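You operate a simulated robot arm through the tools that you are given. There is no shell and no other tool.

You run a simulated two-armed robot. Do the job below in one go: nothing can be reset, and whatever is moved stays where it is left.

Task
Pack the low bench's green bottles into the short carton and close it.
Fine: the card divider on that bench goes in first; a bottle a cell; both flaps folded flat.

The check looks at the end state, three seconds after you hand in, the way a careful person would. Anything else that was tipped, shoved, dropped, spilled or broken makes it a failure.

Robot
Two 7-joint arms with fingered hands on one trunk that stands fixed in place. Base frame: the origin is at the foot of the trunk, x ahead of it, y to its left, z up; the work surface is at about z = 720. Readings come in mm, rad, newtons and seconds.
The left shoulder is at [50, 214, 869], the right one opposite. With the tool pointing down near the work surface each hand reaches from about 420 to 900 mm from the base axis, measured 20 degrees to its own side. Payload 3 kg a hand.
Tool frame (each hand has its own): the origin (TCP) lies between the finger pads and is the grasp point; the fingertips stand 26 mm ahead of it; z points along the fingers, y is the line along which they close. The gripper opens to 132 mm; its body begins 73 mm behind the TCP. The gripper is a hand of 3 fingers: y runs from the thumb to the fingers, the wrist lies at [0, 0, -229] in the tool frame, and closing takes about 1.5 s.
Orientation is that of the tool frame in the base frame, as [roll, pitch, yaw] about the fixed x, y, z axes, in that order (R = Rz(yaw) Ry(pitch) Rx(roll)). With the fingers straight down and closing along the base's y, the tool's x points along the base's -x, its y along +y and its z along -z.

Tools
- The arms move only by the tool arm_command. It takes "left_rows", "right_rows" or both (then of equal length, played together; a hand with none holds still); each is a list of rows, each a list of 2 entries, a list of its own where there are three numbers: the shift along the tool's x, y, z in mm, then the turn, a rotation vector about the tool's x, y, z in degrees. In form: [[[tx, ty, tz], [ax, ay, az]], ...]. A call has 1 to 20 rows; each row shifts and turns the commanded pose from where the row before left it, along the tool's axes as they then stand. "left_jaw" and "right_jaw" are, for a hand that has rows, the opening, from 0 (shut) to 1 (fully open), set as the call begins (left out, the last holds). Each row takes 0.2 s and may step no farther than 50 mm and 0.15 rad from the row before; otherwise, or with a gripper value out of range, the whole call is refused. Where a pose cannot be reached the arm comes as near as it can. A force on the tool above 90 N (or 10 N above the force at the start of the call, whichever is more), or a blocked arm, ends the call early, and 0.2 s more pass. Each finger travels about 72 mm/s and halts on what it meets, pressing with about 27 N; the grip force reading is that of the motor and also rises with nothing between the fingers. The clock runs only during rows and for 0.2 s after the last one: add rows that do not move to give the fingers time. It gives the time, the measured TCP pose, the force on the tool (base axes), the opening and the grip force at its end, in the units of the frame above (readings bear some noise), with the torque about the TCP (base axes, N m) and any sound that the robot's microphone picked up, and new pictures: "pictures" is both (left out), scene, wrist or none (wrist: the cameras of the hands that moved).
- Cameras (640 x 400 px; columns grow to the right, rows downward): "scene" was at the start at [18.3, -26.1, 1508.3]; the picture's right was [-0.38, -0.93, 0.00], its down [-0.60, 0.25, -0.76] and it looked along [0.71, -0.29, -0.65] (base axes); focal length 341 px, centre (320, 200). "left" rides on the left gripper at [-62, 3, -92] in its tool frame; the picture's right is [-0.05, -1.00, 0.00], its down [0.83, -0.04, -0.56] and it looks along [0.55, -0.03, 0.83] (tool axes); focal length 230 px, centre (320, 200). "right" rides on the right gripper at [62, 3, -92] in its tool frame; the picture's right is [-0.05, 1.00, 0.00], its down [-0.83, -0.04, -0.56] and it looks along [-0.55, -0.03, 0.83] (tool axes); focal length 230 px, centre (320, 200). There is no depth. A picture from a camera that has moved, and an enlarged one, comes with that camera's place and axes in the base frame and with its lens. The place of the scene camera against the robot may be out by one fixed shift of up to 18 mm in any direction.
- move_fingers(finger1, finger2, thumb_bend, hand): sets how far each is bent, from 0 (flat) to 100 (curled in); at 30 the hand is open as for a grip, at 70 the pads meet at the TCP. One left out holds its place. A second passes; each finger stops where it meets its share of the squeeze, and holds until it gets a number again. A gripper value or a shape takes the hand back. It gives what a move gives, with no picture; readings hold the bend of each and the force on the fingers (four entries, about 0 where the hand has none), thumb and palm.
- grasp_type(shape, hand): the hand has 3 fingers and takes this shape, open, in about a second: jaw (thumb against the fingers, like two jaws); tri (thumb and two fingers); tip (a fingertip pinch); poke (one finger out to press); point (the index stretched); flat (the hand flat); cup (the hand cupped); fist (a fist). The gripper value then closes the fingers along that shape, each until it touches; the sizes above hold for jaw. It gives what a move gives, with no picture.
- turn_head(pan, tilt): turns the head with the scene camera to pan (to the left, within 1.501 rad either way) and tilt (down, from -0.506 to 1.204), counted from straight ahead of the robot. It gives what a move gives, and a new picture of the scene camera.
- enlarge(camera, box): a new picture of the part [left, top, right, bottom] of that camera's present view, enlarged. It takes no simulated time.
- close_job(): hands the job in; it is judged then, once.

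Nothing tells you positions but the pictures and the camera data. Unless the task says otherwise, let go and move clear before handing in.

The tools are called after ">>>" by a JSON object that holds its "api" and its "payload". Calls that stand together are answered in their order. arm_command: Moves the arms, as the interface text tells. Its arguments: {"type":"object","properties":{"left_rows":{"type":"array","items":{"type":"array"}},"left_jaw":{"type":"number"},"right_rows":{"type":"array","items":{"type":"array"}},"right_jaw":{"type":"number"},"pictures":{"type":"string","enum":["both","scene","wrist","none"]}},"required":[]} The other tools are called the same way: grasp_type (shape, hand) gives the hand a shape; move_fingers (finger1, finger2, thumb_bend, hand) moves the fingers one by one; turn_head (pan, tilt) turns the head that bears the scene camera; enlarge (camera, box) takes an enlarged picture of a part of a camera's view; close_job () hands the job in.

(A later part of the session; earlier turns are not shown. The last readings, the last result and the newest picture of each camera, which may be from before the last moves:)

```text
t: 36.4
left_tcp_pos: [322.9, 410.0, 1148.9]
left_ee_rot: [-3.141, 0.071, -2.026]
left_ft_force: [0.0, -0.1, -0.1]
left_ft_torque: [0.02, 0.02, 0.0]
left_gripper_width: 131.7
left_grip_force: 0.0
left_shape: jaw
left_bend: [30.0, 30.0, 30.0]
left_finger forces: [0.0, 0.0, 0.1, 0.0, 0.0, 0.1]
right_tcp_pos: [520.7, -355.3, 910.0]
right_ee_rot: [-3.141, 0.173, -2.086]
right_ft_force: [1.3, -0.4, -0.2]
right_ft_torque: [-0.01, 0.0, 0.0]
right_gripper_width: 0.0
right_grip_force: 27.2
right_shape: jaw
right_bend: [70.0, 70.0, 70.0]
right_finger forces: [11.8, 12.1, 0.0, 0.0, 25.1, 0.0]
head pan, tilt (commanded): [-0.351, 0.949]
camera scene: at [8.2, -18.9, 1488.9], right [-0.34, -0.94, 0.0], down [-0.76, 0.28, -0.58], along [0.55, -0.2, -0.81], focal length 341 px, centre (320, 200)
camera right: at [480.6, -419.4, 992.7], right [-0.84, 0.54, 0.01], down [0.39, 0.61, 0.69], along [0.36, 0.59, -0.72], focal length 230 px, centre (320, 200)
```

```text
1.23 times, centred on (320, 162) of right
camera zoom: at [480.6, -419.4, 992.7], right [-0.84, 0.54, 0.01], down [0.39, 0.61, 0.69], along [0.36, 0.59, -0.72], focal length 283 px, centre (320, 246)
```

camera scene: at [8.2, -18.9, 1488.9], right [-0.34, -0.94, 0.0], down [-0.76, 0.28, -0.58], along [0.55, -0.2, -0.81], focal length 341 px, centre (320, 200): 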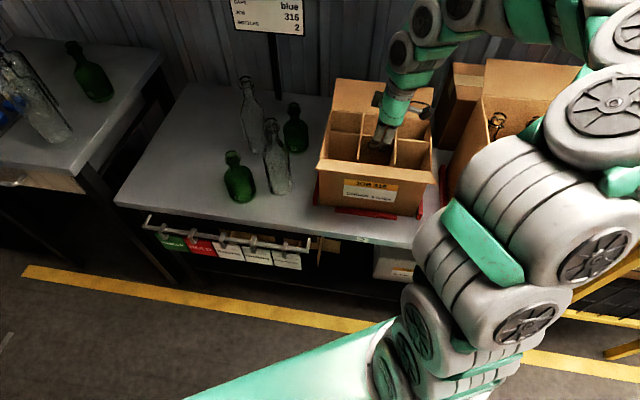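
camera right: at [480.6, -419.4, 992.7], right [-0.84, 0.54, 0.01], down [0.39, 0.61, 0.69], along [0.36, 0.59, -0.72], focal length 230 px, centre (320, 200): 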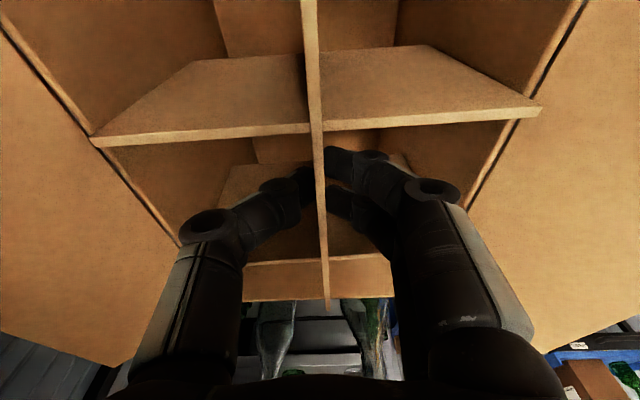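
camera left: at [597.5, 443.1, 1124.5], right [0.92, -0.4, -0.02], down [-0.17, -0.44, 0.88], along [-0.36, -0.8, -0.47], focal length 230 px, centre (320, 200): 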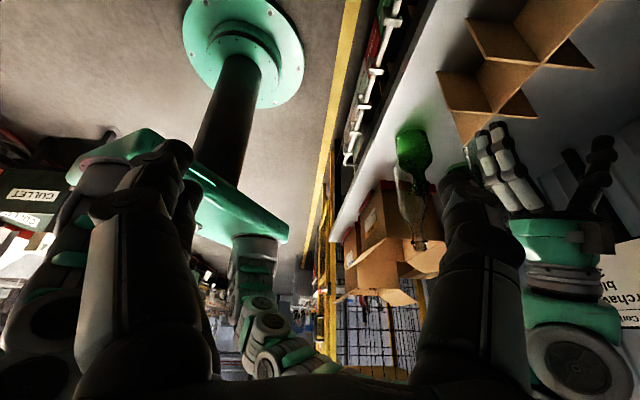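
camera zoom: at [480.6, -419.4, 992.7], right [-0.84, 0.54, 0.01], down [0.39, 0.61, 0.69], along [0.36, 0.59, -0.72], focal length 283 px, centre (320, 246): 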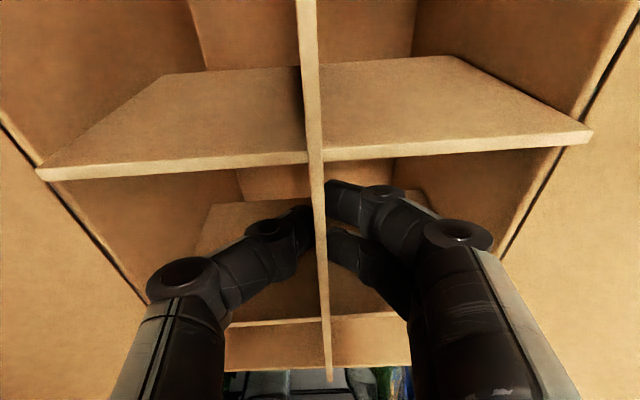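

The divider sits nicely inside the walls with no contact force. Lowering further toward the floor.

>>> {"api": "arm_command", "payload": {"right_rows": [[[1.74, 0, 9.85], [0, 0, 0]], [[1.74, 0, 9.85], [0, 0, 0]], [[1.74, 0, 9.85], [0, 0, 0]], [[1.74, 0, 9.85], [0, 0, 0]], [[1.74, 0, 9.85], [0, 0, 0]], [[1.74, 0, 9.85], [0, 0, 0]], [[1.74, 0, 9.85], [0, 0, 0]], [[0, 0, 0], [0, 0, 0]]], "pictures": "both"}}

>>> {"api": "enlarge", "payload": {"camera": "scene", "box": [310, 80, 440, 200]}}

```text
t: 38.2
left_tcp_pos: [322.9, 409.8, 1148.1]
left_ee_rot: [-3.14, 0.07, -2.027]
left_ft_force: [-0.4, 0.3, 0.6]
left_ft_torque: [0.01, -0.02, 0.0]
left_gripper_width: 131.8
left_grip_force: 0.2
left_shape: jaw
left_bend: [30.0, 30.0, 30.0]
left_finger forces: [0.0, 0.0, 0.0, 0.0, 0.0, 0.0]
right_tcp_pos: [519.7, -354.8, 841.6]
right_ee_rot: [3.141, 0.175, -2.087]
right_ft_force: [0.6, 0.0, -0.3]
right_ft_torque: [0.0, 0.0, -0.02]
right_gripper_width: 0.0
right_grip_force: 26.1
right_shape: jaw
right_bend: [70.0, 70.0, 70.0]
right_finger forces: [12.1, 12.4, 0.0, 0.1, 25.0, 0.0]
head pan, tilt (commanded): [-0.351, 0.949]
camera scene: at [8.2, -18.9, 1488.9], right [-0.34, -0.94, 0.0], down [-0.76, 0.28, -0.58], along [0.55, -0.2, -0.81], focal length 341 px, centre (320, 200)
camera right: at [481.0, -419.4, 923.1], right [-0.84, 0.54, 0.01], down [0.39, 0.61, 0.69], along [0.37, 0.59, -0.72], focal length 230 px, centre (320, 200)
```

scene: 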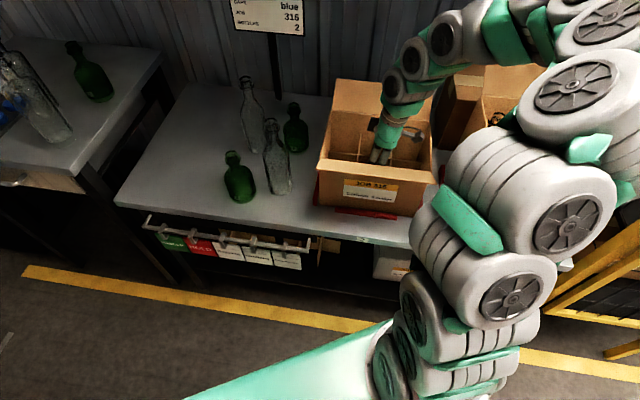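
right: 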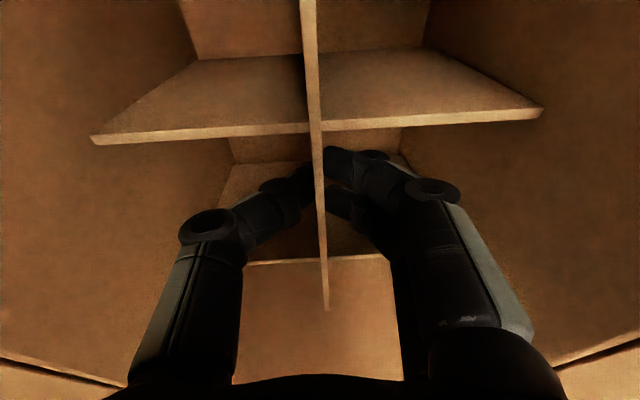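

```text
3.33 times, centred on (375, 140) of scene
camera zoom: at [8.2, -18.9, 1488.9], right [-0.34, -0.94, 0.0], down [-0.76, 0.28, -0.58], along [0.55, -0.2, -0.81], focal length 1137 px, centre (137, 400)
```

zoom: 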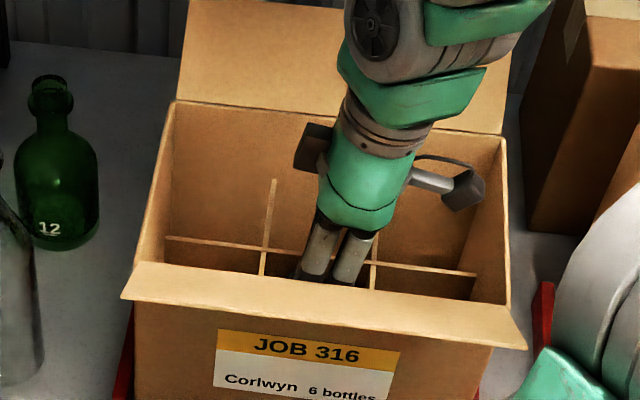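

No contact yet; the divider's bottom is about 24 mm above the floor. I'll lower in small steps until it touches.

>>> {"api": "arm_command", "payload": {"right_rows": [[[0.87, 0, 4.92], [0, 0, 0]], [[0.87, 0, 4.92], [0, 0, 0]], [[0.87, 0, 4.92], [0, 0, 0]], [[0.52, 0, 2.95], [0, 0, 0]], [[0, 0, 0], [0, 0, 0]]], "pictures": "wrist"}}

>>> {"api": "enlarge", "payload": {"camera": "scene", "box": [310, 80, 440, 200]}}

>>> {"api": "enlarge", "payload": {"camera": "right", "box": [60, 0, 580, 325]}}

```text
t: 39.4
left_tcp_pos: [323.7, 410.1, 1148.2]
left_ee_rot: [3.14, 0.069, -2.027]
left_ft_force: [0.1, 0.3, 0.3]
left_ft_torque: [-0.01, 0.01, 0.0]
left_gripper_width: 132.0
left_grip_force: 0.0
left_shape: jaw
left_bend: [30.0, 30.0, 30.0]
left_finger forces: [0.1, 0.0, 0.1, 0.0, 0.0, 0.1]
right_tcp_pos: [520.3, -355.7, 825.4]
right_ee_rot: [-3.141, 0.177, -2.085]
right_ft_force: [-0.1, -0.1, -1.6]
right_ft_torque: [0.02, 0.02, 0.04]
right_gripper_width: 0.2
right_grip_force: 26.8
right_shape: jaw
right_bend: [70.0, 70.0, 70.0]
right_finger forces: [12.2, 12.7, 0.0, 0.1, 24.9, 0.0]
head pan, tilt (commanded): [-0.351, 0.949]
camera right: at [480.8, -419.7, 905.1], right [-0.84, 0.54, 0.01], down [0.39, 0.61, 0.69], along [0.36, 0.59, -0.72], focal length 230 px, centre (320, 200)
```

right: 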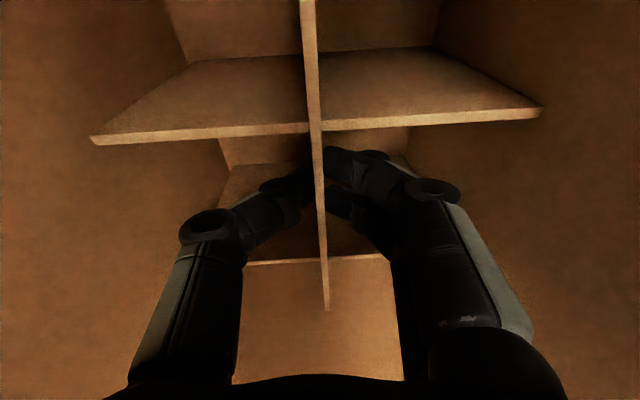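

```text
3.33 times, centred on (375, 140) of scene
camera zoom: at [8.2, -18.9, 1488.9], right [-0.34, -0.94, 0.0], down [-0.76, 0.28, -0.58], along [0.55, -0.2, -0.81], focal length 1137 px, centre (137, 400)
```

zoom: 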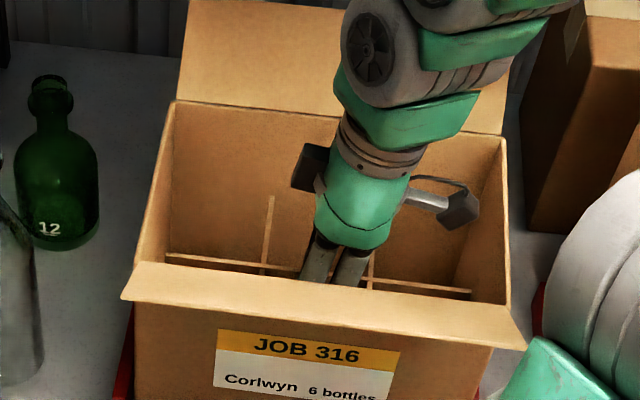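

```text
1.23 times, centred on (320, 162) of right
camera zoom: at [480.8, -419.7, 905.1], right [-0.84, 0.54, 0.01], down [0.39, 0.61, 0.69], along [0.36, 0.59, -0.72], focal length 283 px, centre (320, 246)
```

zoom: 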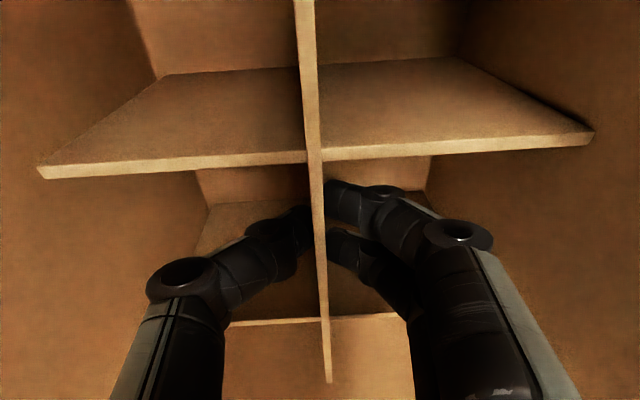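

About 6 mm remain by my estimate. Small final steps down.

>>> {"api": "arm_command", "payload": {"right_rows": [[[0.35, 0, 1.97], [0, 0, 0]], [[0.35, 0, 1.97], [0, 0, 0]], [[0, 0, 0], [0, 0, 0]]], "pictures": "none"}}

```text
t: 40.2
left_tcp_pos: [324.9, 412.0, 1149.0]
left_ee_rot: [3.141, 0.069, -2.027]
left_ft_force: [-0.4, -0.4, 0.1]
left_ft_torque: [0.0, 0.02, -0.01]
left_gripper_width: 131.8
left_grip_force: 0.1
left_shape: jaw
left_bend: [30.0, 30.0, 30.0]
left_finger forces: [0.1, 0.0, 0.0, 0.0, 0.0, 0.1]
right_tcp_pos: [520.1, -355.0, 819.9]
right_ee_rot: [3.141, 0.174, -2.086]
right_ft_force: [0.3, -0.3, -0.8]
right_ft_torque: [-0.02, 0.05, 0.02]
right_gripper_width: 0.0
right_grip_force: 26.6
right_shape: jaw
right_bend: [70.0, 70.0, 70.0]
right_finger forces: [12.2, 12.3, 0.0, 0.0, 25.3, 0.0]
head pan, tilt (commanded): [-0.351, 0.949]
```

Still no contact force, so only a couple of millimetres remain. One more small step, then I'll open the fingers partway to let go.

>>> {"api": "arm_command", "payload": {"right_rows": [[[0.35, 0, 1.97], [0, 0, 0]], [[0, 0, 0], [0, 0, 0]]], "pictures": "none"}}

>>> {"api": "arm_command", "payload": {"right_rows": [[[0, 0, 0], [0, 0, 0]], [[0, 0, 0], [0, 0, 0]], [[0, 0, 0], [0, 0, 0]], [[0, 0, 0], [0, 0, 0]]], "right_jaw": 0.3, "pictures": "both"}}

>>> {"api": "enlarge", "payload": {"camera": "right", "box": [60, 0, 580, 325]}}

```text
t: 40.8
left_tcp_pos: [323.8, 410.9, 1148.6]
left_ee_rot: [-3.14, 0.069, -2.026]
left_ft_force: [0.7, -1.3, -0.1]
left_ft_torque: [0.03, -0.03, 0.03]
left_gripper_width: 131.7
left_grip_force: 0.1
left_shape: jaw
left_bend: [30.0, 30.0, 30.0]
left_finger forces: [0.0, 0.0, 0.0, 0.1, 0.0, 0.1]
right_tcp_pos: [521.2, -355.3, 817.3]
right_ee_rot: [3.141, 0.174, -2.084]
right_ft_force: [-0.7, 0.3, 3.6]
right_ft_torque: [0.03, 0.04, 0.0]
right_gripper_width: 0.0
right_grip_force: 26.5
right_shape: jaw
right_bend: [70.0, 70.0, 70.0]
right_finger forces: [13.1, 12.8, 0.0, 0.0, 25.2, 0.1]
head pan, tilt (commanded): [-0.351, 0.949]
```

```text
t: 41.8
left_tcp_pos: [322.6, 410.2, 1148.8]
left_ee_rot: [-3.141, 0.069, -2.026]
left_ft_force: [0.6, 0.2, 0.4]
left_ft_torque: [0.03, -0.01, 0.02]
left_gripper_width: 132.0
left_grip_force: 0.1
left_shape: jaw
left_bend: [30.0, 30.0, 30.0]
left_finger forces: [0.0, 0.0, 0.0, 0.0, 0.0, 0.0]
right_tcp_pos: [521.8, -355.3, 818.2]
right_ee_rot: [3.141, 0.174, -2.085]
right_ft_force: [-0.4, 0.2, 0.0]
right_ft_torque: [0.02, 0.01, 0.01]
right_gripper_width: 39.2
right_grip_force: 0.1
right_shape: jaw
right_bend: [74.0, 74.0, 70.0]
right_finger forces: [0.0, 0.0, 0.0, 0.0, 0.0, 0.0]
head pan, tilt (commanded): [-0.351, 0.949]
camera scene: at [8.2, -18.9, 1488.9], right [-0.34, -0.94, 0.0], down [-0.76, 0.28, -0.58], along [0.55, -0.2, -0.81], focal length 341 px, centre (320, 200)
camera right: at [480.7, -419.5, 899.0], right [-0.84, 0.54, 0.01], down [0.39, 0.61, 0.69], along [0.37, 0.59, -0.72], focal length 230 px, centre (320, 200)
```

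scene: 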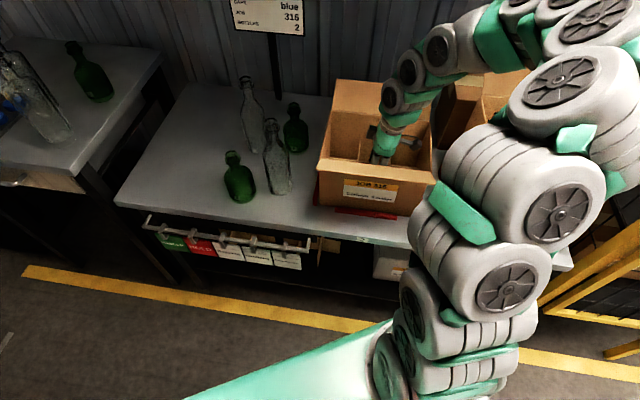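
right: 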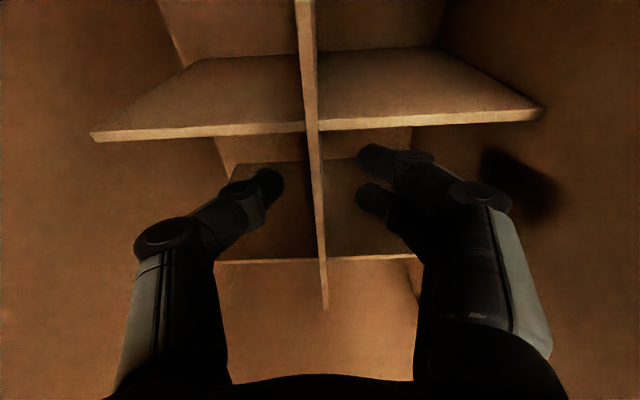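

```text
1.23 times, centred on (320, 162) of right
camera zoom: at [480.7, -419.5, 899.0], right [-0.84, 0.54, 0.01], down [0.39, 0.61, 0.69], along [0.37, 0.59, -0.72], focal length 283 px, centre (320, 246)
```

zoom: 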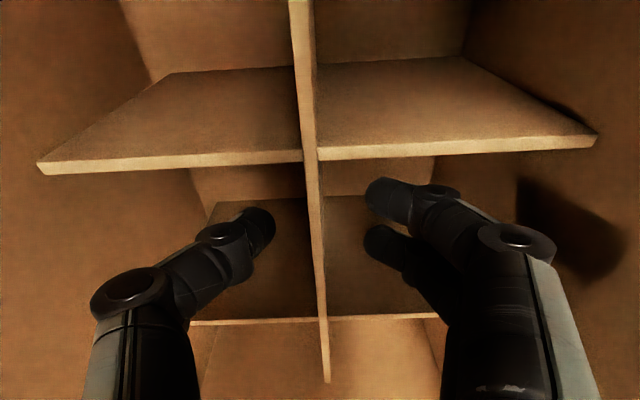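

The divider touched down (3.6 N) and is released. I'll withdraw straight up.

>>> {"api": "arm_command", "payload": {"right_rows": [[[-1.74, 0, -9.85], [0, 0, 0]], [[-3.5, 0, -19.7], [0, 0, 0]], [[-4.3, 0, -24.6], [0, 0, 0]], [[-4.3, 0, -24.6], [0, 0, 0]], [[-4.3, 0, -24.6], [0, 0, 0]], [[-4.3, 0, -24.6], [0, 0, 0]], [[-4.3, 0, -24.6], [0, 0, 0]], [[-4.3, 0, -24.6], [0, 0, 0]], [[-4.3, 0, -24.6], [0, 0, 0]], [[0, 0, 0], [0, 0, 0]]], "pictures": "both"}}

>>> {"api": "enlarge", "payload": {"camera": "scene", "box": [310, 80, 440, 200]}}

```text
t: 44.0
left_tcp_pos: [323.9, 409.9, 1148.2]
left_ee_rot: [-3.141, 0.071, -2.025]
left_ft_force: [0.2, 0.0, -0.1]
left_ft_torque: [-0.02, -0.02, 0.01]
left_gripper_width: 131.9
left_grip_force: 0.1
left_shape: jaw
left_bend: [30.0, 30.0, 30.0]
left_finger forces: [0.0, 0.0, 0.0, 0.0, 0.0, 0.0]
right_tcp_pos: [520.3, -355.3, 1023.7]
right_ee_rot: [-3.141, 0.175, -2.086]
right_ft_force: [0.8, 0.4, -0.2]
right_ft_torque: [-0.01, 0.0, 0.0]
right_gripper_width: 39.4
right_grip_force: 0.0
right_shape: jaw
right_bend: [74.0, 74.0, 70.0]
right_finger forces: [0.1, 0.0, 0.1, 0.0, 0.0, 0.0]
head pan, tilt (commanded): [-0.351, 0.949]
camera scene: at [8.2, -18.9, 1488.9], right [-0.34, -0.94, 0.0], down [-0.76, 0.28, -0.58], along [0.55, -0.2, -0.81], focal length 341 px, centre (320, 200)
camera right: at [480.2, -419.3, 1103.9], right [-0.84, 0.54, 0.01], down [0.39, 0.61, 0.69], along [0.37, 0.59, -0.72], focal length 230 px, centre (320, 200)
```

scene: 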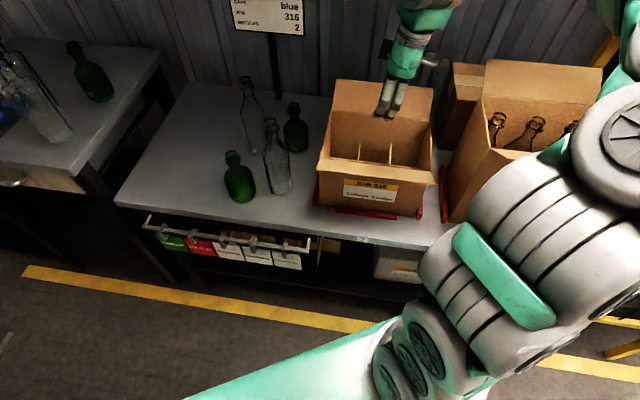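
right: 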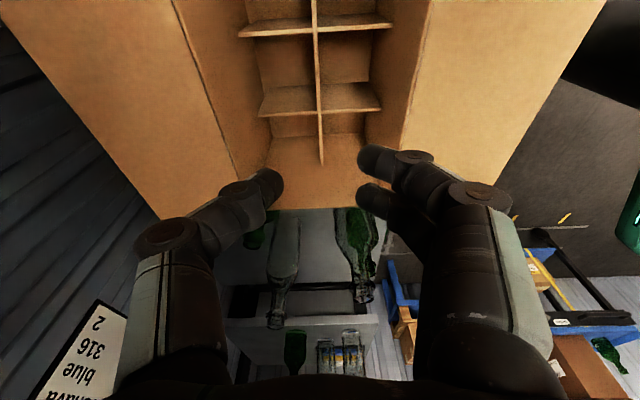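

```text
3.33 times, centred on (375, 140) of scene
camera zoom: at [8.2, -18.9, 1488.9], right [-0.34, -0.94, 0.0], down [-0.76, 0.28, -0.58], along [0.55, -0.2, -0.81], focal length 1137 px, centre (137, 400)
```

zoom: 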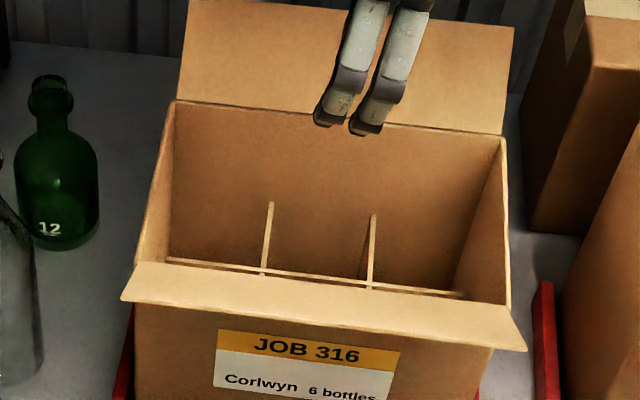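

The divider stands properly inside the carton. Now I'll back the hand out, square it to the bench orientation, and look into the carton from above for the cell positions.

>>> {"api": "arm_command", "payload": {"right_rows": [[[-3.8, 31.7, -21.3], [0, 0, 0]], [[-3.8, 31.7, -21.3], [0, 0, 0]], [[-3.8, 31.7, -21.3], [0, 0, 0]], [[-3.8, 31.7, -21.3], [0, 0, 0]], [[-3.8, 31.7, -21.3], [0, 0, 0]], [[-3.8, 31.7, -21.3], [0, 0, 0]], [[0, 0, 0], [0, 5, 0]], [[0, 0, 0], [0, 5, 0]], [[0, 0, 0], [0, 0, 8.18]], [[0, 0, 0], [0, 0, 8.18]], [[0, 0, 0], [0, 0, 8.18]], [[0, 0, 0], [0, 0, 8.18]], [[0, 0, 0], [0, 0, 8.18]], [[0, 0, 0], [0, 0, 8.18]], [[0, 0, 0], [0, 0, 8.18]], [[0, 0, 0], [0, 0, 8.18]], [[0, 0, 0], [0, 0, 8.18]], [[0, 0, 0], [0, 0, 8.2]]], "right_jaw": 1, "pictures": "none"}}

>>> {"api": "arm_command", "payload": {"right_rows": [[[0, 0, 0], [0, 0, 8.2]], [[0, 0, 0], [0, 0, 0]]], "pictures": "both"}}

>>> {"api": "enlarge", "payload": {"camera": "right", "box": [220, 60, 420, 240]}}

```text
t: 47.8
left_tcp_pos: [322.7, 410.8, 1148.9]
left_ee_rot: [-3.141, 0.071, -2.027]
left_ft_force: [0.5, -0.3, 0.0]
left_ft_torque: [-0.03, -0.01, 0.0]
left_gripper_width: 131.6
left_grip_force: 0.0
left_shape: jaw
left_bend: [30.0, 30.0, 30.0]
left_finger forces: [0.1, 0.1, 0.0, 0.0, 0.1, 0.1]
right_tcp_pos: [356.0, -260.9, 1153.0]
right_ee_rot: [3.141, 0.001, 2.767]
right_ft_force: [-0.3, 0.2, 0.2]
right_ft_torque: [-0.03, -0.01, -0.01]
right_gripper_width: 131.8
right_grip_force: 0.1
right_shape: jaw
right_bend: [30.0, 30.0, 30.0]
right_finger forces: [0.0, 0.0, 0.0, 0.0, 0.0, 0.0]
head pan, tilt (commanded): [-0.351, 0.949]
```

```text
t: 48.4
left_tcp_pos: [322.7, 411.0, 1148.9]
left_ee_rot: [-3.141, 0.069, -2.026]
left_ft_force: [-0.6, -0.1, -0.2]
left_ft_torque: [0.05, 0.0, -0.02]
left_gripper_width: 131.9
left_grip_force: 0.1
left_shape: jaw
left_bend: [30.0, 30.0, 30.0]
left_finger forces: [0.0, 0.0, 0.1, 0.0, 0.0, 0.0]
right_tcp_pos: [355.9, -261.4, 1152.5]
right_ee_rot: [-3.14, 0.001, 2.626]
right_ft_force: [1.0, -0.2, 0.4]
right_ft_torque: [0.01, -0.02, -0.03]
right_gripper_width: 131.9
right_grip_force: 0.1
right_shape: jaw
right_bend: [30.0, 30.0, 30.0]
right_finger forces: [0.0, 0.1, 0.0, 0.1, 0.1, 0.0]
head pan, tilt (commanded): [-0.351, 0.949]
camera scene: at [8.2, -18.9, 1488.9], right [-0.34, -0.94, 0.0], down [-0.76, 0.28, -0.58], along [0.55, -0.2, -0.81], focal length 341 px, centre (320, 200)
camera right: at [303.9, -227.3, 1246.0], right [0.54, 0.84, 0.0], down [0.7, -0.45, 0.56], along [0.47, -0.3, -0.83], focal length 230 px, centre (320, 200)
```

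scene: 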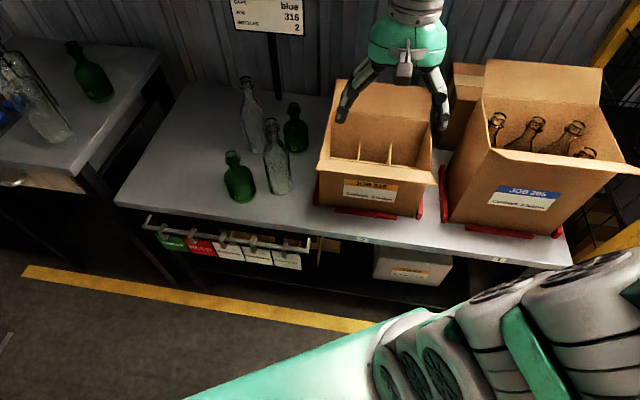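
right: 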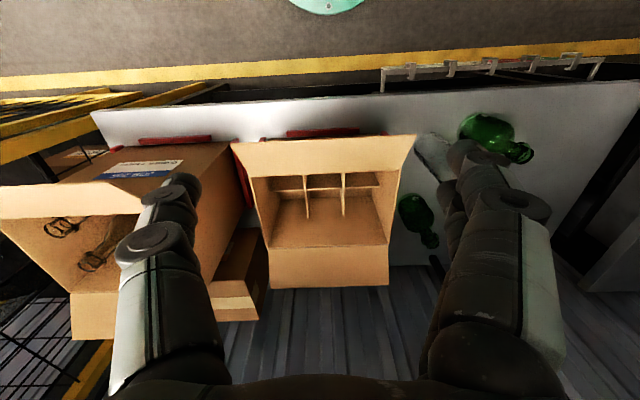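

```text
2.22 times, centred on (320, 150) of right
camera zoom: at [303.9, -227.3, 1246.0], right [0.54, 0.84, 0.0], down [0.7, -0.45, 0.56], along [0.47, -0.3, -0.83], focal length 511 px, centre (320, 311)
```

zoom: 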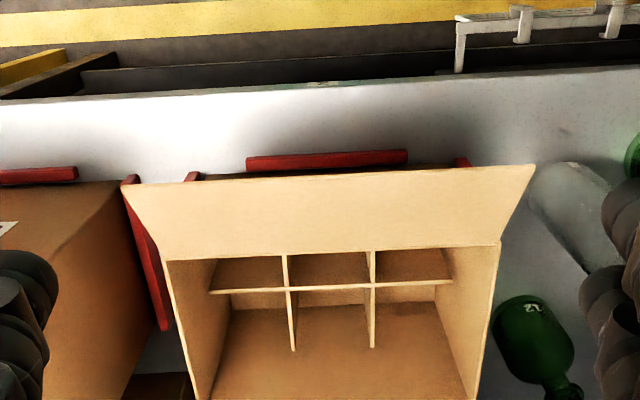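

I'll move the camera farther forward for a steeper look into the cells.

>>> {"api": "arm_command", "payload": {"right_rows": [[[-40, 0, 0], [0, 0, 0]], [[-40, 0, 0], [0, 0, 0]], [[-40, 0, 0], [0, 0, 0]], [[0, 0, 0], [0, 0, 0]]], "pictures": "wrist"}}

>>> {"api": "enlarge", "payload": {"camera": "right", "box": [210, 60, 430, 220]}}

>>> {"api": "enlarge", "payload": {"camera": "right", "box": [230, 70, 330, 190]}}

>>> {"api": "enlarge", "payload": {"camera": "right", "box": [320, 70, 420, 190]}}

```text
t: 49.4
left_tcp_pos: [324.8, 410.3, 1148.4]
left_ee_rot: [3.141, 0.07, -2.027]
left_ft_force: [-0.1, 0.3, -0.2]
left_ft_torque: [-0.02, -0.04, 0.0]
left_gripper_width: 131.9
left_grip_force: 0.0
left_shape: jaw
left_bend: [30.0, 30.0, 30.0]
left_finger forces: [0.0, 0.1, 0.0, 0.0, 0.0, 0.1]
right_tcp_pos: [460.2, -320.1, 1154.1]
right_ee_rot: [3.141, -0.001, 2.628]
right_ft_force: [1.1, -0.8, 0.9]
right_ft_torque: [0.0, -0.01, -0.02]
right_gripper_width: 132.0
right_grip_force: 0.2
right_shape: jaw
right_bend: [30.0, 30.0, 30.0]
right_finger forces: [0.0, 0.0, 0.0, 0.0, 0.1, 0.0]
head pan, tilt (commanded): [-0.351, 0.949]
camera right: at [408.6, -286.4, 1246.3], right [0.54, 0.84, 0.0], down [0.7, -0.45, 0.56], along [0.47, -0.3, -0.83], focal length 230 px, centre (320, 200)
```

right: 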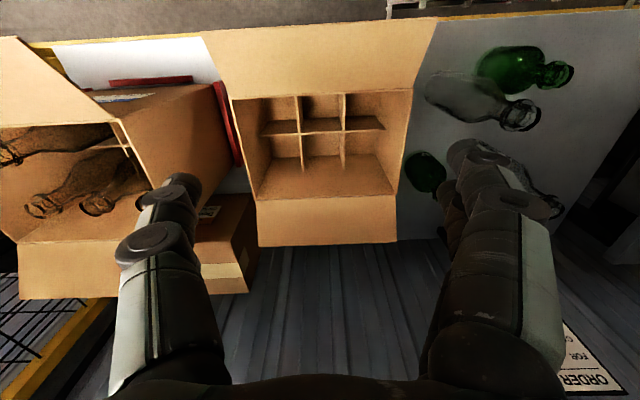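

```text
2.50 times, centred on (320, 140) of right
camera zoom: at [408.6, -286.4, 1246.3], right [0.54, 0.84, 0.0], down [0.7, -0.45, 0.56], along [0.47, -0.3, -0.83], focal length 575 px, centre (320, 350)
```

zoom: 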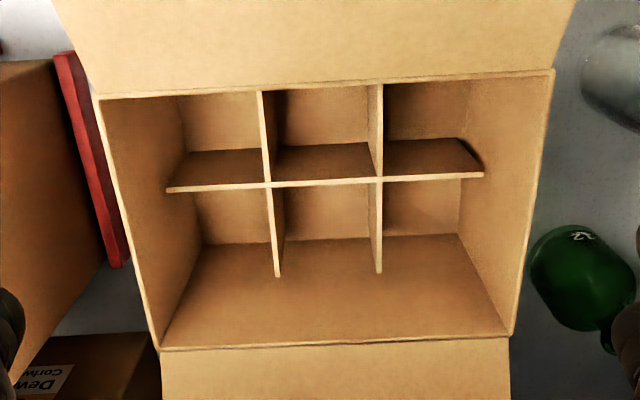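

```text
3.33 times, centred on (280, 130) of right
camera zoom: at [408.6, -286.4, 1246.3], right [0.54, 0.84, 0.0], down [0.7, -0.45, 0.56], along [0.47, -0.3, -0.83], focal length 767 px, centre (453, 433)
```

zoom: 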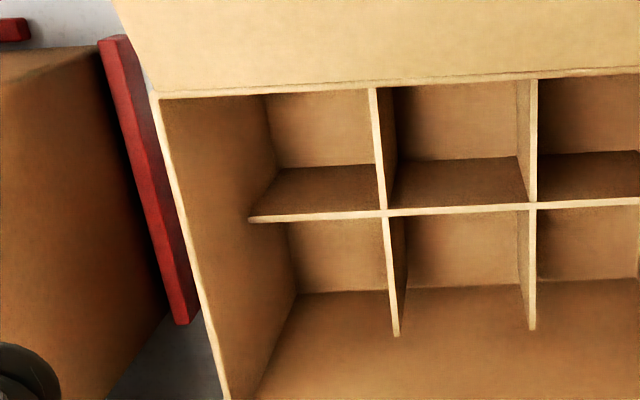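

```text
3.33 times, centred on (370, 130) of right
camera zoom: at [408.6, -286.4, 1246.3], right [0.54, 0.84, 0.0], down [0.7, -0.45, 0.56], along [0.47, -0.3, -0.83], focal length 767 px, centre (153, 433)
```

zoom: 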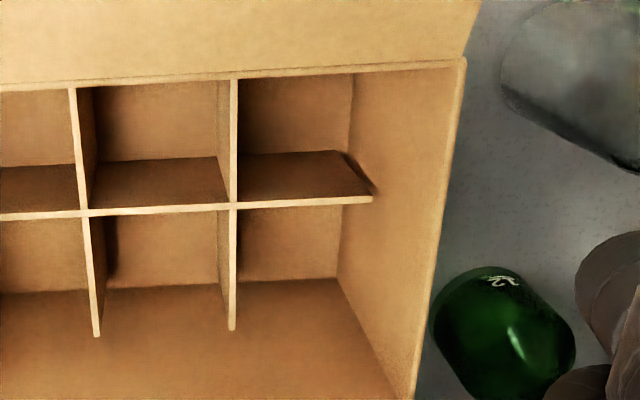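

The divider sits well; the back cells are the roomier ones (about 89 mm deep). I'll put the bottles in back cells. Now I'll move over for a close look at bottle 12 and its surroundings.

>>> {"api": "arm_command", "payload": {"right_rows": [[[0, 45, 0], [0, 0, 0]], [[0, 45, 0], [0, 0, 0]], [[0, 45, 0], [0, 0, 0]], [[0, 45, 0], [0, 0, 0]], [[0, 45, 0], [0, 0, 0]], [[-10, 5, 0], [0, 0, 0]], [[0, 0, 0], [0, 0, 0]]], "pictures": "both"}}

>>> {"api": "enlarge", "payload": {"camera": "right", "box": [240, 60, 440, 260]}}

>>> {"api": "enlarge", "payload": {"camera": "right", "box": [290, 140, 390, 250]}}

```text
t: 51.0
left_tcp_pos: [322.9, 411.0, 1148.9]
left_ee_rot: [-3.141, 0.068, -2.025]
left_ft_force: [0.1, -0.8, 0.0]
left_ft_torque: [0.0, 0.02, -0.01]
left_gripper_width: 132.0
left_grip_force: 0.1
left_shape: jaw
left_bend: [30.0, 30.0, 30.0]
left_finger forces: [0.0, 0.0, 0.0, 0.0, 0.1, 0.0]
right_tcp_pos: [583.2, -125.5, 1153.2]
right_ee_rot: [-3.14, 0.002, 2.628]
right_ft_force: [0.7, -0.2, 0.4]
right_ft_torque: [-0.04, -0.01, 0.03]
right_gripper_width: 131.8
right_grip_force: 0.1
right_shape: jaw
right_bend: [30.0, 30.0, 30.0]
right_finger forces: [0.0, 0.1, 0.0, 0.1, 0.0, 0.0]
head pan, tilt (commanded): [-0.351, 0.949]
camera scene: at [8.2, -18.9, 1488.9], right [-0.34, -0.94, 0.0], down [-0.76, 0.28, -0.58], along [0.55, -0.2, -0.81], focal length 341 px, centre (320, 200)
camera right: at [531.0, -91.6, 1245.9], right [0.54, 0.84, 0.0], down [0.7, -0.45, 0.56], along [0.47, -0.3, -0.83], focal length 230 px, centre (320, 200)
```

scene: 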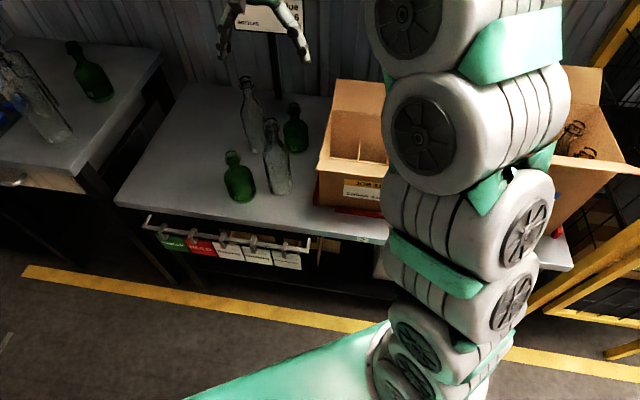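
right: 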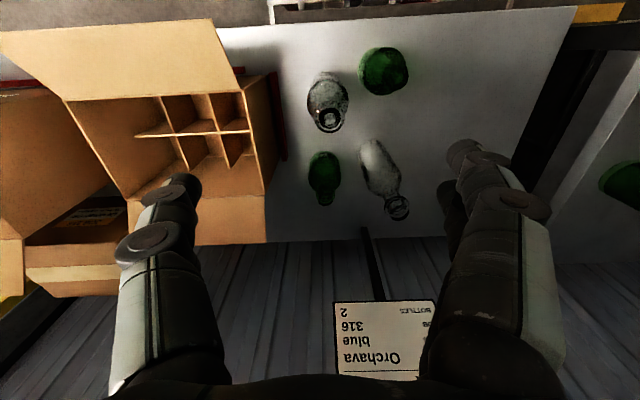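

```text
2.00 times, centred on (340, 160) of right
camera zoom: at [531.0, -91.6, 1245.9], right [0.54, 0.84, 0.0], down [0.7, -0.45, 0.56], along [0.47, -0.3, -0.83], focal length 460 px, centre (280, 280)
```

zoom: 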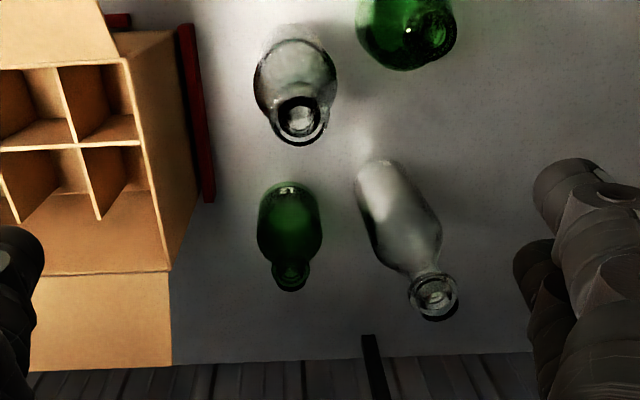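

```text
3.64 times, centred on (340, 195) of right
camera zoom: at [531.0, -91.6, 1245.9], right [0.54, 0.84, 0.0], down [0.7, -0.45, 0.56], along [0.47, -0.3, -0.83], focal length 837 px, centre (247, 218)
```

zoom: 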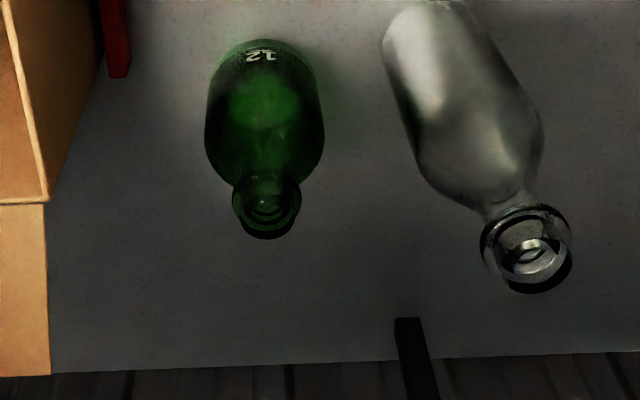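

Bottle 12 measures at (P 753, Q 180), with clear bottle 9 about 115 mm to its left and the carton wall about 100 mm to its right. I'll move above it with a partly opened hand (80 mm) so the fingers stay clear of bottle 9.

>>> {"api": "arm_command", "payload": {"right_rows": [[[-30.6, 0.2, 25.0], [0, 0, 0]], [[-30.6, 0.2, 25.0], [0, 0, 0]], [[-30.6, 0.2, 25.0], [0, 0, 0]], [[-30.6, 0.2, 25.0], [0, 0, 0]], [[-30.6, 0.2, 25.0], [0, 0, 0]], [[-30.6, 0.2, 25.0], [0, 0, 0]], [[0, 0, 0], [0, 0, 0]]], "right_jaw": 0.6, "pictures": "both"}}

>>> {"api": "enlarge", "payload": {"camera": "right", "box": [220, 0, 440, 180]}}

>>> {"api": "enlarge", "payload": {"camera": "scene", "box": [200, 20, 380, 220]}}

```text
t: 52.6
left_tcp_pos: [323.7, 410.2, 1148.9]
left_ee_rot: [3.14, 0.069, -2.027]
left_ft_force: [-0.1, -0.6, 0.0]
left_ft_torque: [-0.01, 0.01, 0.0]
left_gripper_width: 131.8
left_grip_force: 0.0
left_shape: jaw
left_bend: [30.0, 30.0, 30.0]
left_finger forces: [0.1, 0.0, 0.0, 0.0, 0.1, 0.1]
right_tcp_pos: [741.7, -216.1, 1001.8]
right_ee_rot: [3.141, 0.001, 2.625]
right_ft_force: [1.6, 0.2, 0.2]
right_ft_torque: [-0.01, 0.0, 0.0]
right_gripper_width: 79.6
right_grip_force: 0.0
right_shape: jaw
right_bend: [71.0, 71.0, 71.0]
right_finger forces: [0.1, 0.0, 0.1, 0.0, 0.0, 0.0]
head pan, tilt (commanded): [-0.351, 0.949]
camera scene: at [8.2, -18.9, 1488.9], right [-0.34, -0.94, 0.0], down [-0.76, 0.28, -0.58], along [0.55, -0.2, -0.81], focal length 341 px, centre (320, 200)
camera right: at [690.6, -181.9, 1096.1], right [0.54, 0.84, 0.0], down [0.7, -0.45, 0.56], along [0.47, -0.3, -0.83], focal length 230 px, centre (320, 200)
```

scene: 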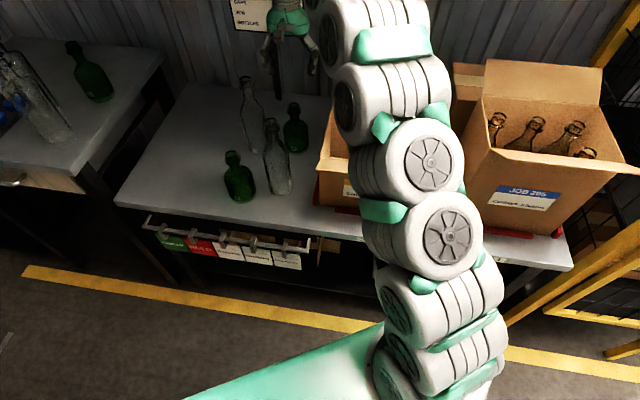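
right: 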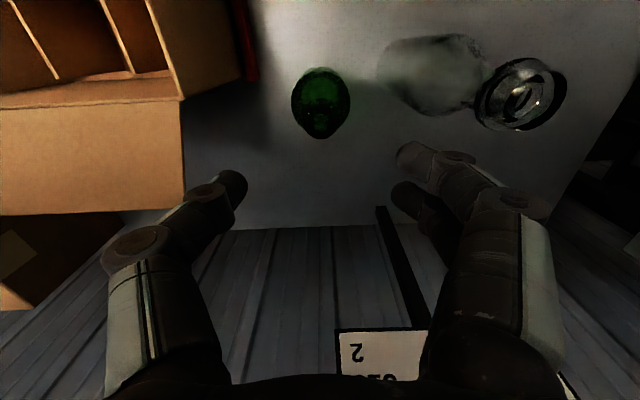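

```text
2.22 times, centred on (330, 90) of right
camera zoom: at [690.6, -181.9, 1096.1], right [0.54, 0.84, 0.0], down [0.7, -0.45, 0.56], along [0.47, -0.3, -0.83], focal length 511 px, centre (298, 444)
```

zoom: 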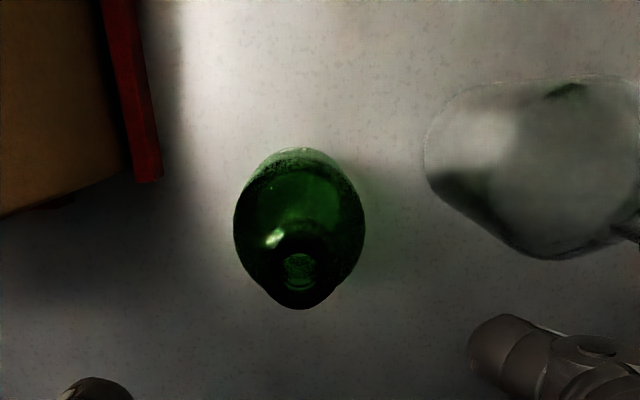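

```text
2.00 times, centred on (290, 120) of scene
camera zoom: at [8.2, -18.9, 1488.9], right [-0.34, -0.94, 0.0], down [-0.76, 0.28, -0.58], along [0.55, -0.2, -0.81], focal length 682 px, centre (380, 360)
```

zoom: 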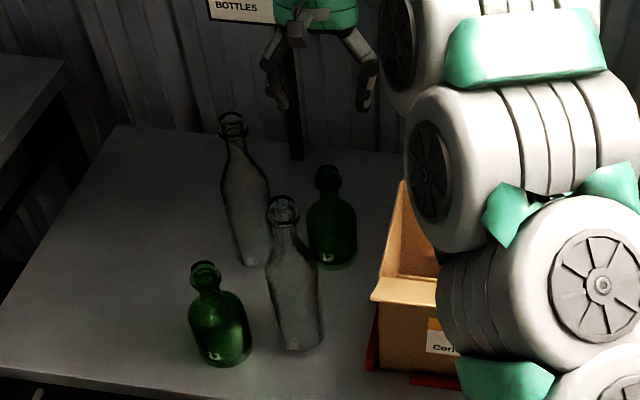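

The hand is within 2 mm of bottle 12's axis. I'll descend to just above the lip and recheck.

>>> {"api": "arm_command", "payload": {"right_rows": [[[0.5, 0.2, 23.5], [0, 0, 0]], [[0.5, 0.2, 23.5], [0, 0, 0]], [[0.5, 0, 23.5], [0, 0, 0]], [[0, 0, 18], [0, 0, 0]], [[0, 0, 0], [0, 0, 0]]], "pictures": "wrist"}}

>>> {"api": "enlarge", "payload": {"camera": "right", "box": [180, 0, 480, 240]}}

>>> {"api": "enlarge", "payload": {"camera": "scene", "box": [210, 40, 350, 200]}}

```text
t: 53.8
left_tcp_pos: [322.5, 412.0, 1148.1]
left_ee_rot: [-3.141, 0.071, -2.026]
left_ft_force: [-0.5, 0.2, -0.7]
left_ft_torque: [0.02, 0.0, 0.03]
left_gripper_width: 132.1
left_grip_force: 0.0
left_shape: jaw
left_bend: [30.0, 30.0, 30.0]
left_finger forces: [0.0, 0.0, 0.0, 0.1, 0.0, 0.0]
right_tcp_pos: [740.7, -214.0, 913.9]
right_ee_rot: [-3.141, 0.001, 2.624]
right_ft_force: [-0.1, -0.3, -0.7]
right_ft_torque: [0.01, -0.03, 0.0]
right_gripper_width: 79.8
right_grip_force: 0.1
right_shape: jaw
right_bend: [71.0, 71.0, 71.0]
right_finger forces: [0.0, 0.0, 0.1, 0.1, 0.0, 0.0]
head pan, tilt (commanded): [-0.351, 0.949]
camera right: at [689.7, -179.8, 1007.5], right [0.54, 0.84, 0.0], down [0.7, -0.45, 0.56], along [0.47, -0.3, -0.83], focal length 230 px, centre (320, 200)
```

right: 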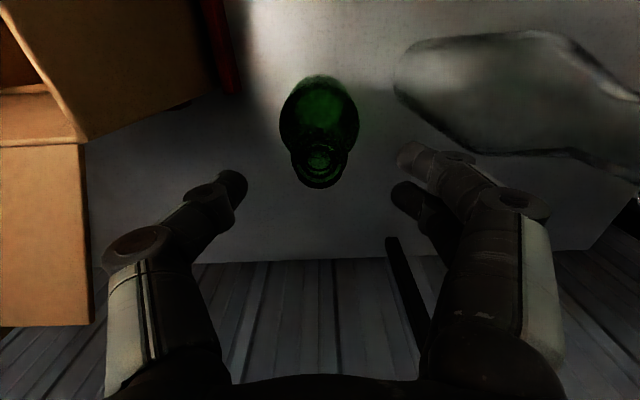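

```text
1.67 times, centred on (330, 120) of right
camera zoom: at [689.7, -179.8, 1007.5], right [0.54, 0.84, 0.0], down [0.7, -0.45, 0.56], along [0.47, -0.3, -0.83], focal length 384 px, centre (303, 333)
```

zoom: 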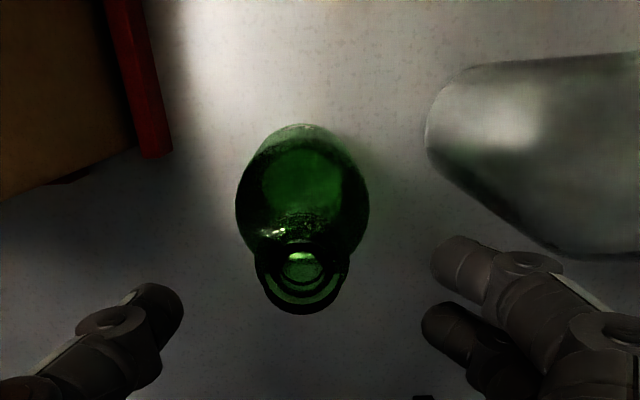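

```text
2.50 times, centred on (280, 120) of scene
camera zoom: at [8.2, -18.9, 1488.9], right [-0.34, -0.94, 0.0], down [-0.76, 0.28, -0.58], along [0.55, -0.2, -0.81], focal length 853 px, centre (420, 400)
```

zoom: 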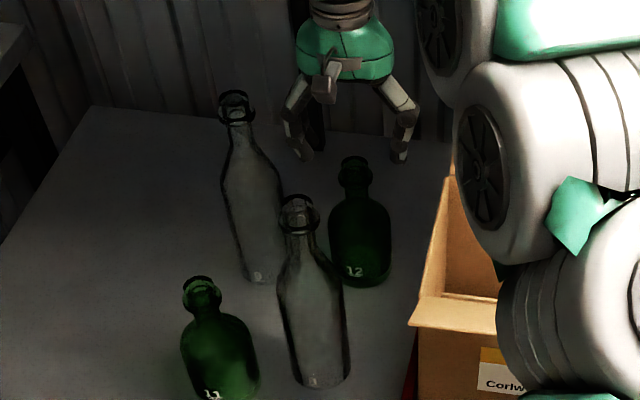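

The bottle axis is centred between the fingers. Lowering so the pads are at the collar, then closing.

>>> {"api": "arm_command", "payload": {"right_rows": [[[0.2, -0.2, 17.5], [0, 0, 0]], [[0.2, -0.2, 17.5], [0, 0, 0]], [[0, 0, 17.5], [0, 0, 0]], [[0, 0, 0], [0, 0, 0]]], "pictures": "both"}}

>>> {"api": "enlarge", "payload": {"camera": "scene", "box": [210, 40, 350, 200]}}

```text
t: 54.8
left_tcp_pos: [323.3, 410.7, 1149.0]
left_ee_rot: [-3.14, 0.071, -2.026]
left_ft_force: [-0.5, 1.1, -0.2]
left_ft_torque: [0.0, 0.02, 0.01]
left_gripper_width: 131.9
left_grip_force: 0.1
left_shape: jaw
left_bend: [30.0, 30.0, 30.0]
left_finger forces: [0.0, 0.0, 0.0, 0.0, 0.0, 0.0]
right_tcp_pos: [741.4, -213.9, 861.6]
right_ee_rot: [-3.141, 0.001, 2.626]
right_ft_force: [0.1, 0.0, 0.9]
right_ft_torque: [-0.04, 0.02, -0.01]
right_gripper_width: 79.5
right_grip_force: 0.2
right_shape: jaw
right_bend: [71.0, 71.0, 71.0]
right_finger forces: [0.1, 0.0, 0.0, 0.0, 0.0, 0.1]
head pan, tilt (commanded): [-0.351, 0.949]
camera scene: at [8.2, -18.9, 1488.9], right [-0.34, -0.94, 0.0], down [-0.76, 0.28, -0.58], along [0.55, -0.2, -0.81], focal length 341 px, centre (320, 200)
camera right: at [689.5, -180.0, 954.6], right [0.54, 0.84, 0.0], down [0.7, -0.45, 0.55], along [0.47, -0.3, -0.83], focal length 230 px, centre (320, 200)
```

scene: 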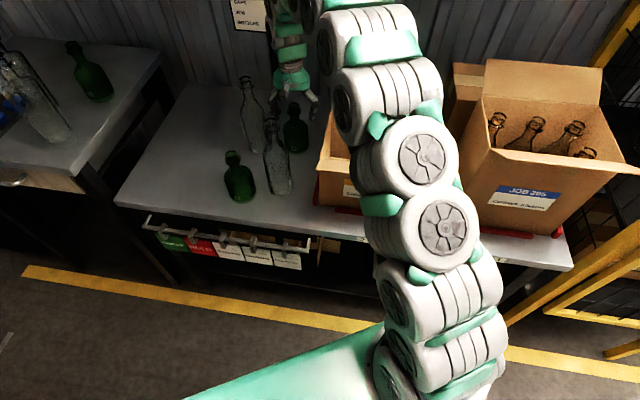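
right: 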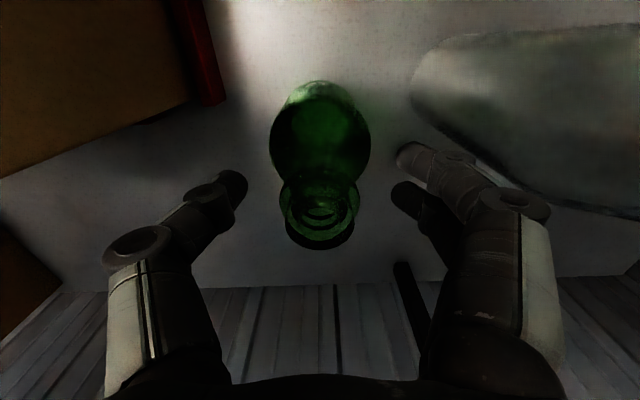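

```text
2.50 times, centred on (280, 120) of scene
camera zoom: at [8.2, -18.9, 1488.9], right [-0.34, -0.94, 0.0], down [-0.76, 0.28, -0.58], along [0.55, -0.2, -0.81], focal length 853 px, centre (420, 400)
```

zoom: 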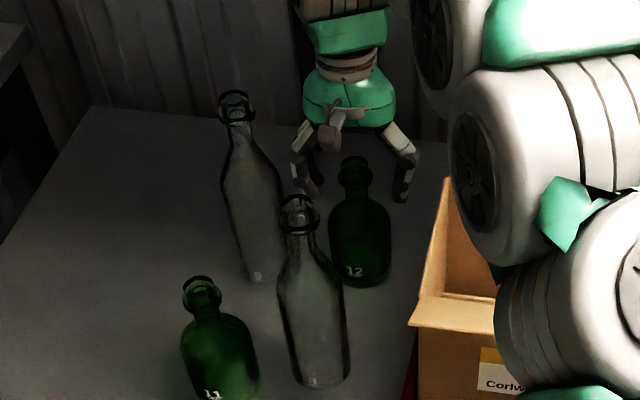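

The TCP is right at the collar. Closing the fingers.

>>> {"api": "arm_command", "payload": {"right_rows": [[[0, 0, 0], [0, 0, 0]], [[0, 0, 0], [0, 0, 0]], [[0, 0, 0], [0, 0, 0]], [[0, 0, 0], [0, 0, 0]], [[0, 0, 0], [0, 0, 0]], [[0, 0, 0], [0, 0, 0]]], "right_jaw": 0, "pictures": "wrist"}}

>>> {"api": "enlarge", "payload": {"camera": "right", "box": [180, 60, 480, 300]}}

>>> {"api": "enlarge", "payload": {"camera": "scene", "box": [240, 60, 330, 160]}}

```text
t: 56.2
left_tcp_pos: [323.5, 411.4, 1148.8]
left_ee_rot: [3.141, 0.07, -2.025]
left_ft_force: [-0.2, -0.5, -0.5]
left_ft_torque: [0.02, -0.01, 0.01]
left_gripper_width: 131.7
left_grip_force: 0.1
left_shape: jaw
left_bend: [30.0, 30.0, 30.0]
left_finger forces: [0.0, 0.0, 0.0, 0.0, 0.1, 0.0]
right_tcp_pos: [741.2, -214.3, 862.6]
right_ee_rot: [-3.14, 0.0, 2.626]
right_ft_force: [0.2, 0.0, -0.1]
right_ft_torque: [0.01, -0.01, -0.01]
right_gripper_width: 16.2
right_grip_force: 27.2
right_shape: jaw
right_bend: [72.0, 72.0, 70.0]
right_finger forces: [12.0, 11.9, 0.1, 0.0, 24.0, 0.0]
head pan, tilt (commanded): [-0.351, 0.949]
camera right: at [689.6, -180.0, 954.9], right [0.54, 0.84, 0.0], down [0.7, -0.45, 0.56], along [0.47, -0.3, -0.83], focal length 230 px, centre (320, 200)
```

right: 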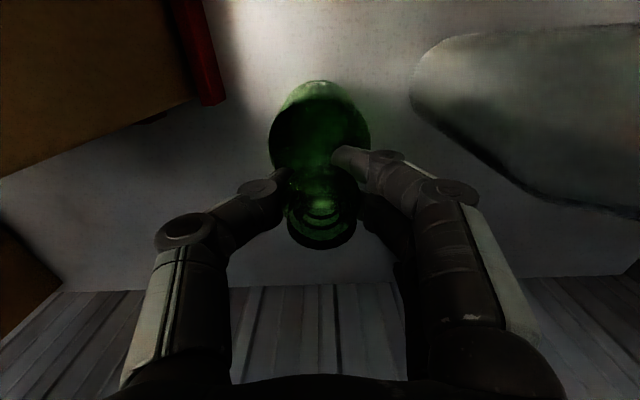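

```text
1.67 times, centred on (330, 180) of right
camera zoom: at [689.6, -180.0, 954.9], right [0.54, 0.84, 0.0], down [0.7, -0.45, 0.56], along [0.47, -0.3, -0.83], focal length 384 px, centre (303, 233)
```

zoom: 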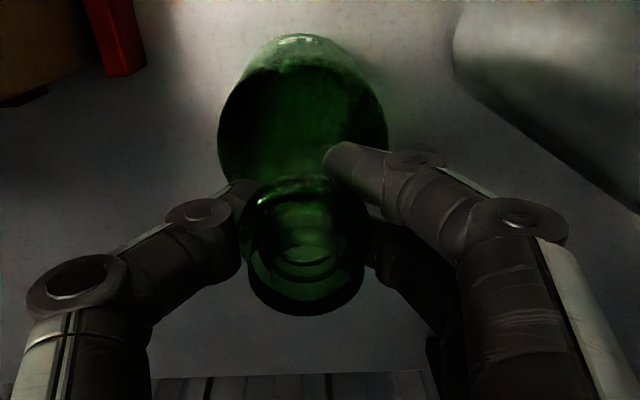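

```text
4.00 times, centred on (285, 110) of scene
camera zoom: at [8.2, -18.9, 1488.9], right [-0.34, -0.94, 0.0], down [-0.76, 0.28, -0.58], along [0.55, -0.2, -0.81], focal length 1365 px, centre (460, 560)
```

zoom: 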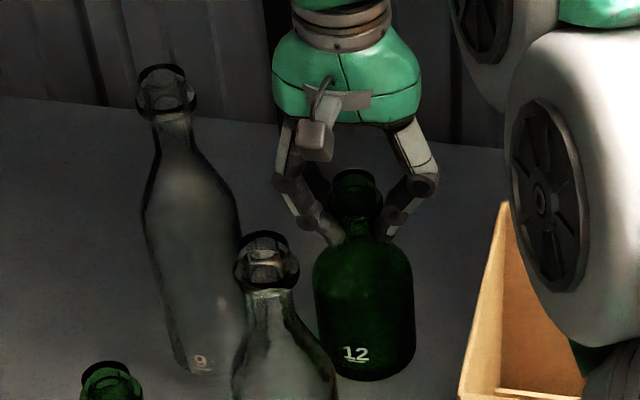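

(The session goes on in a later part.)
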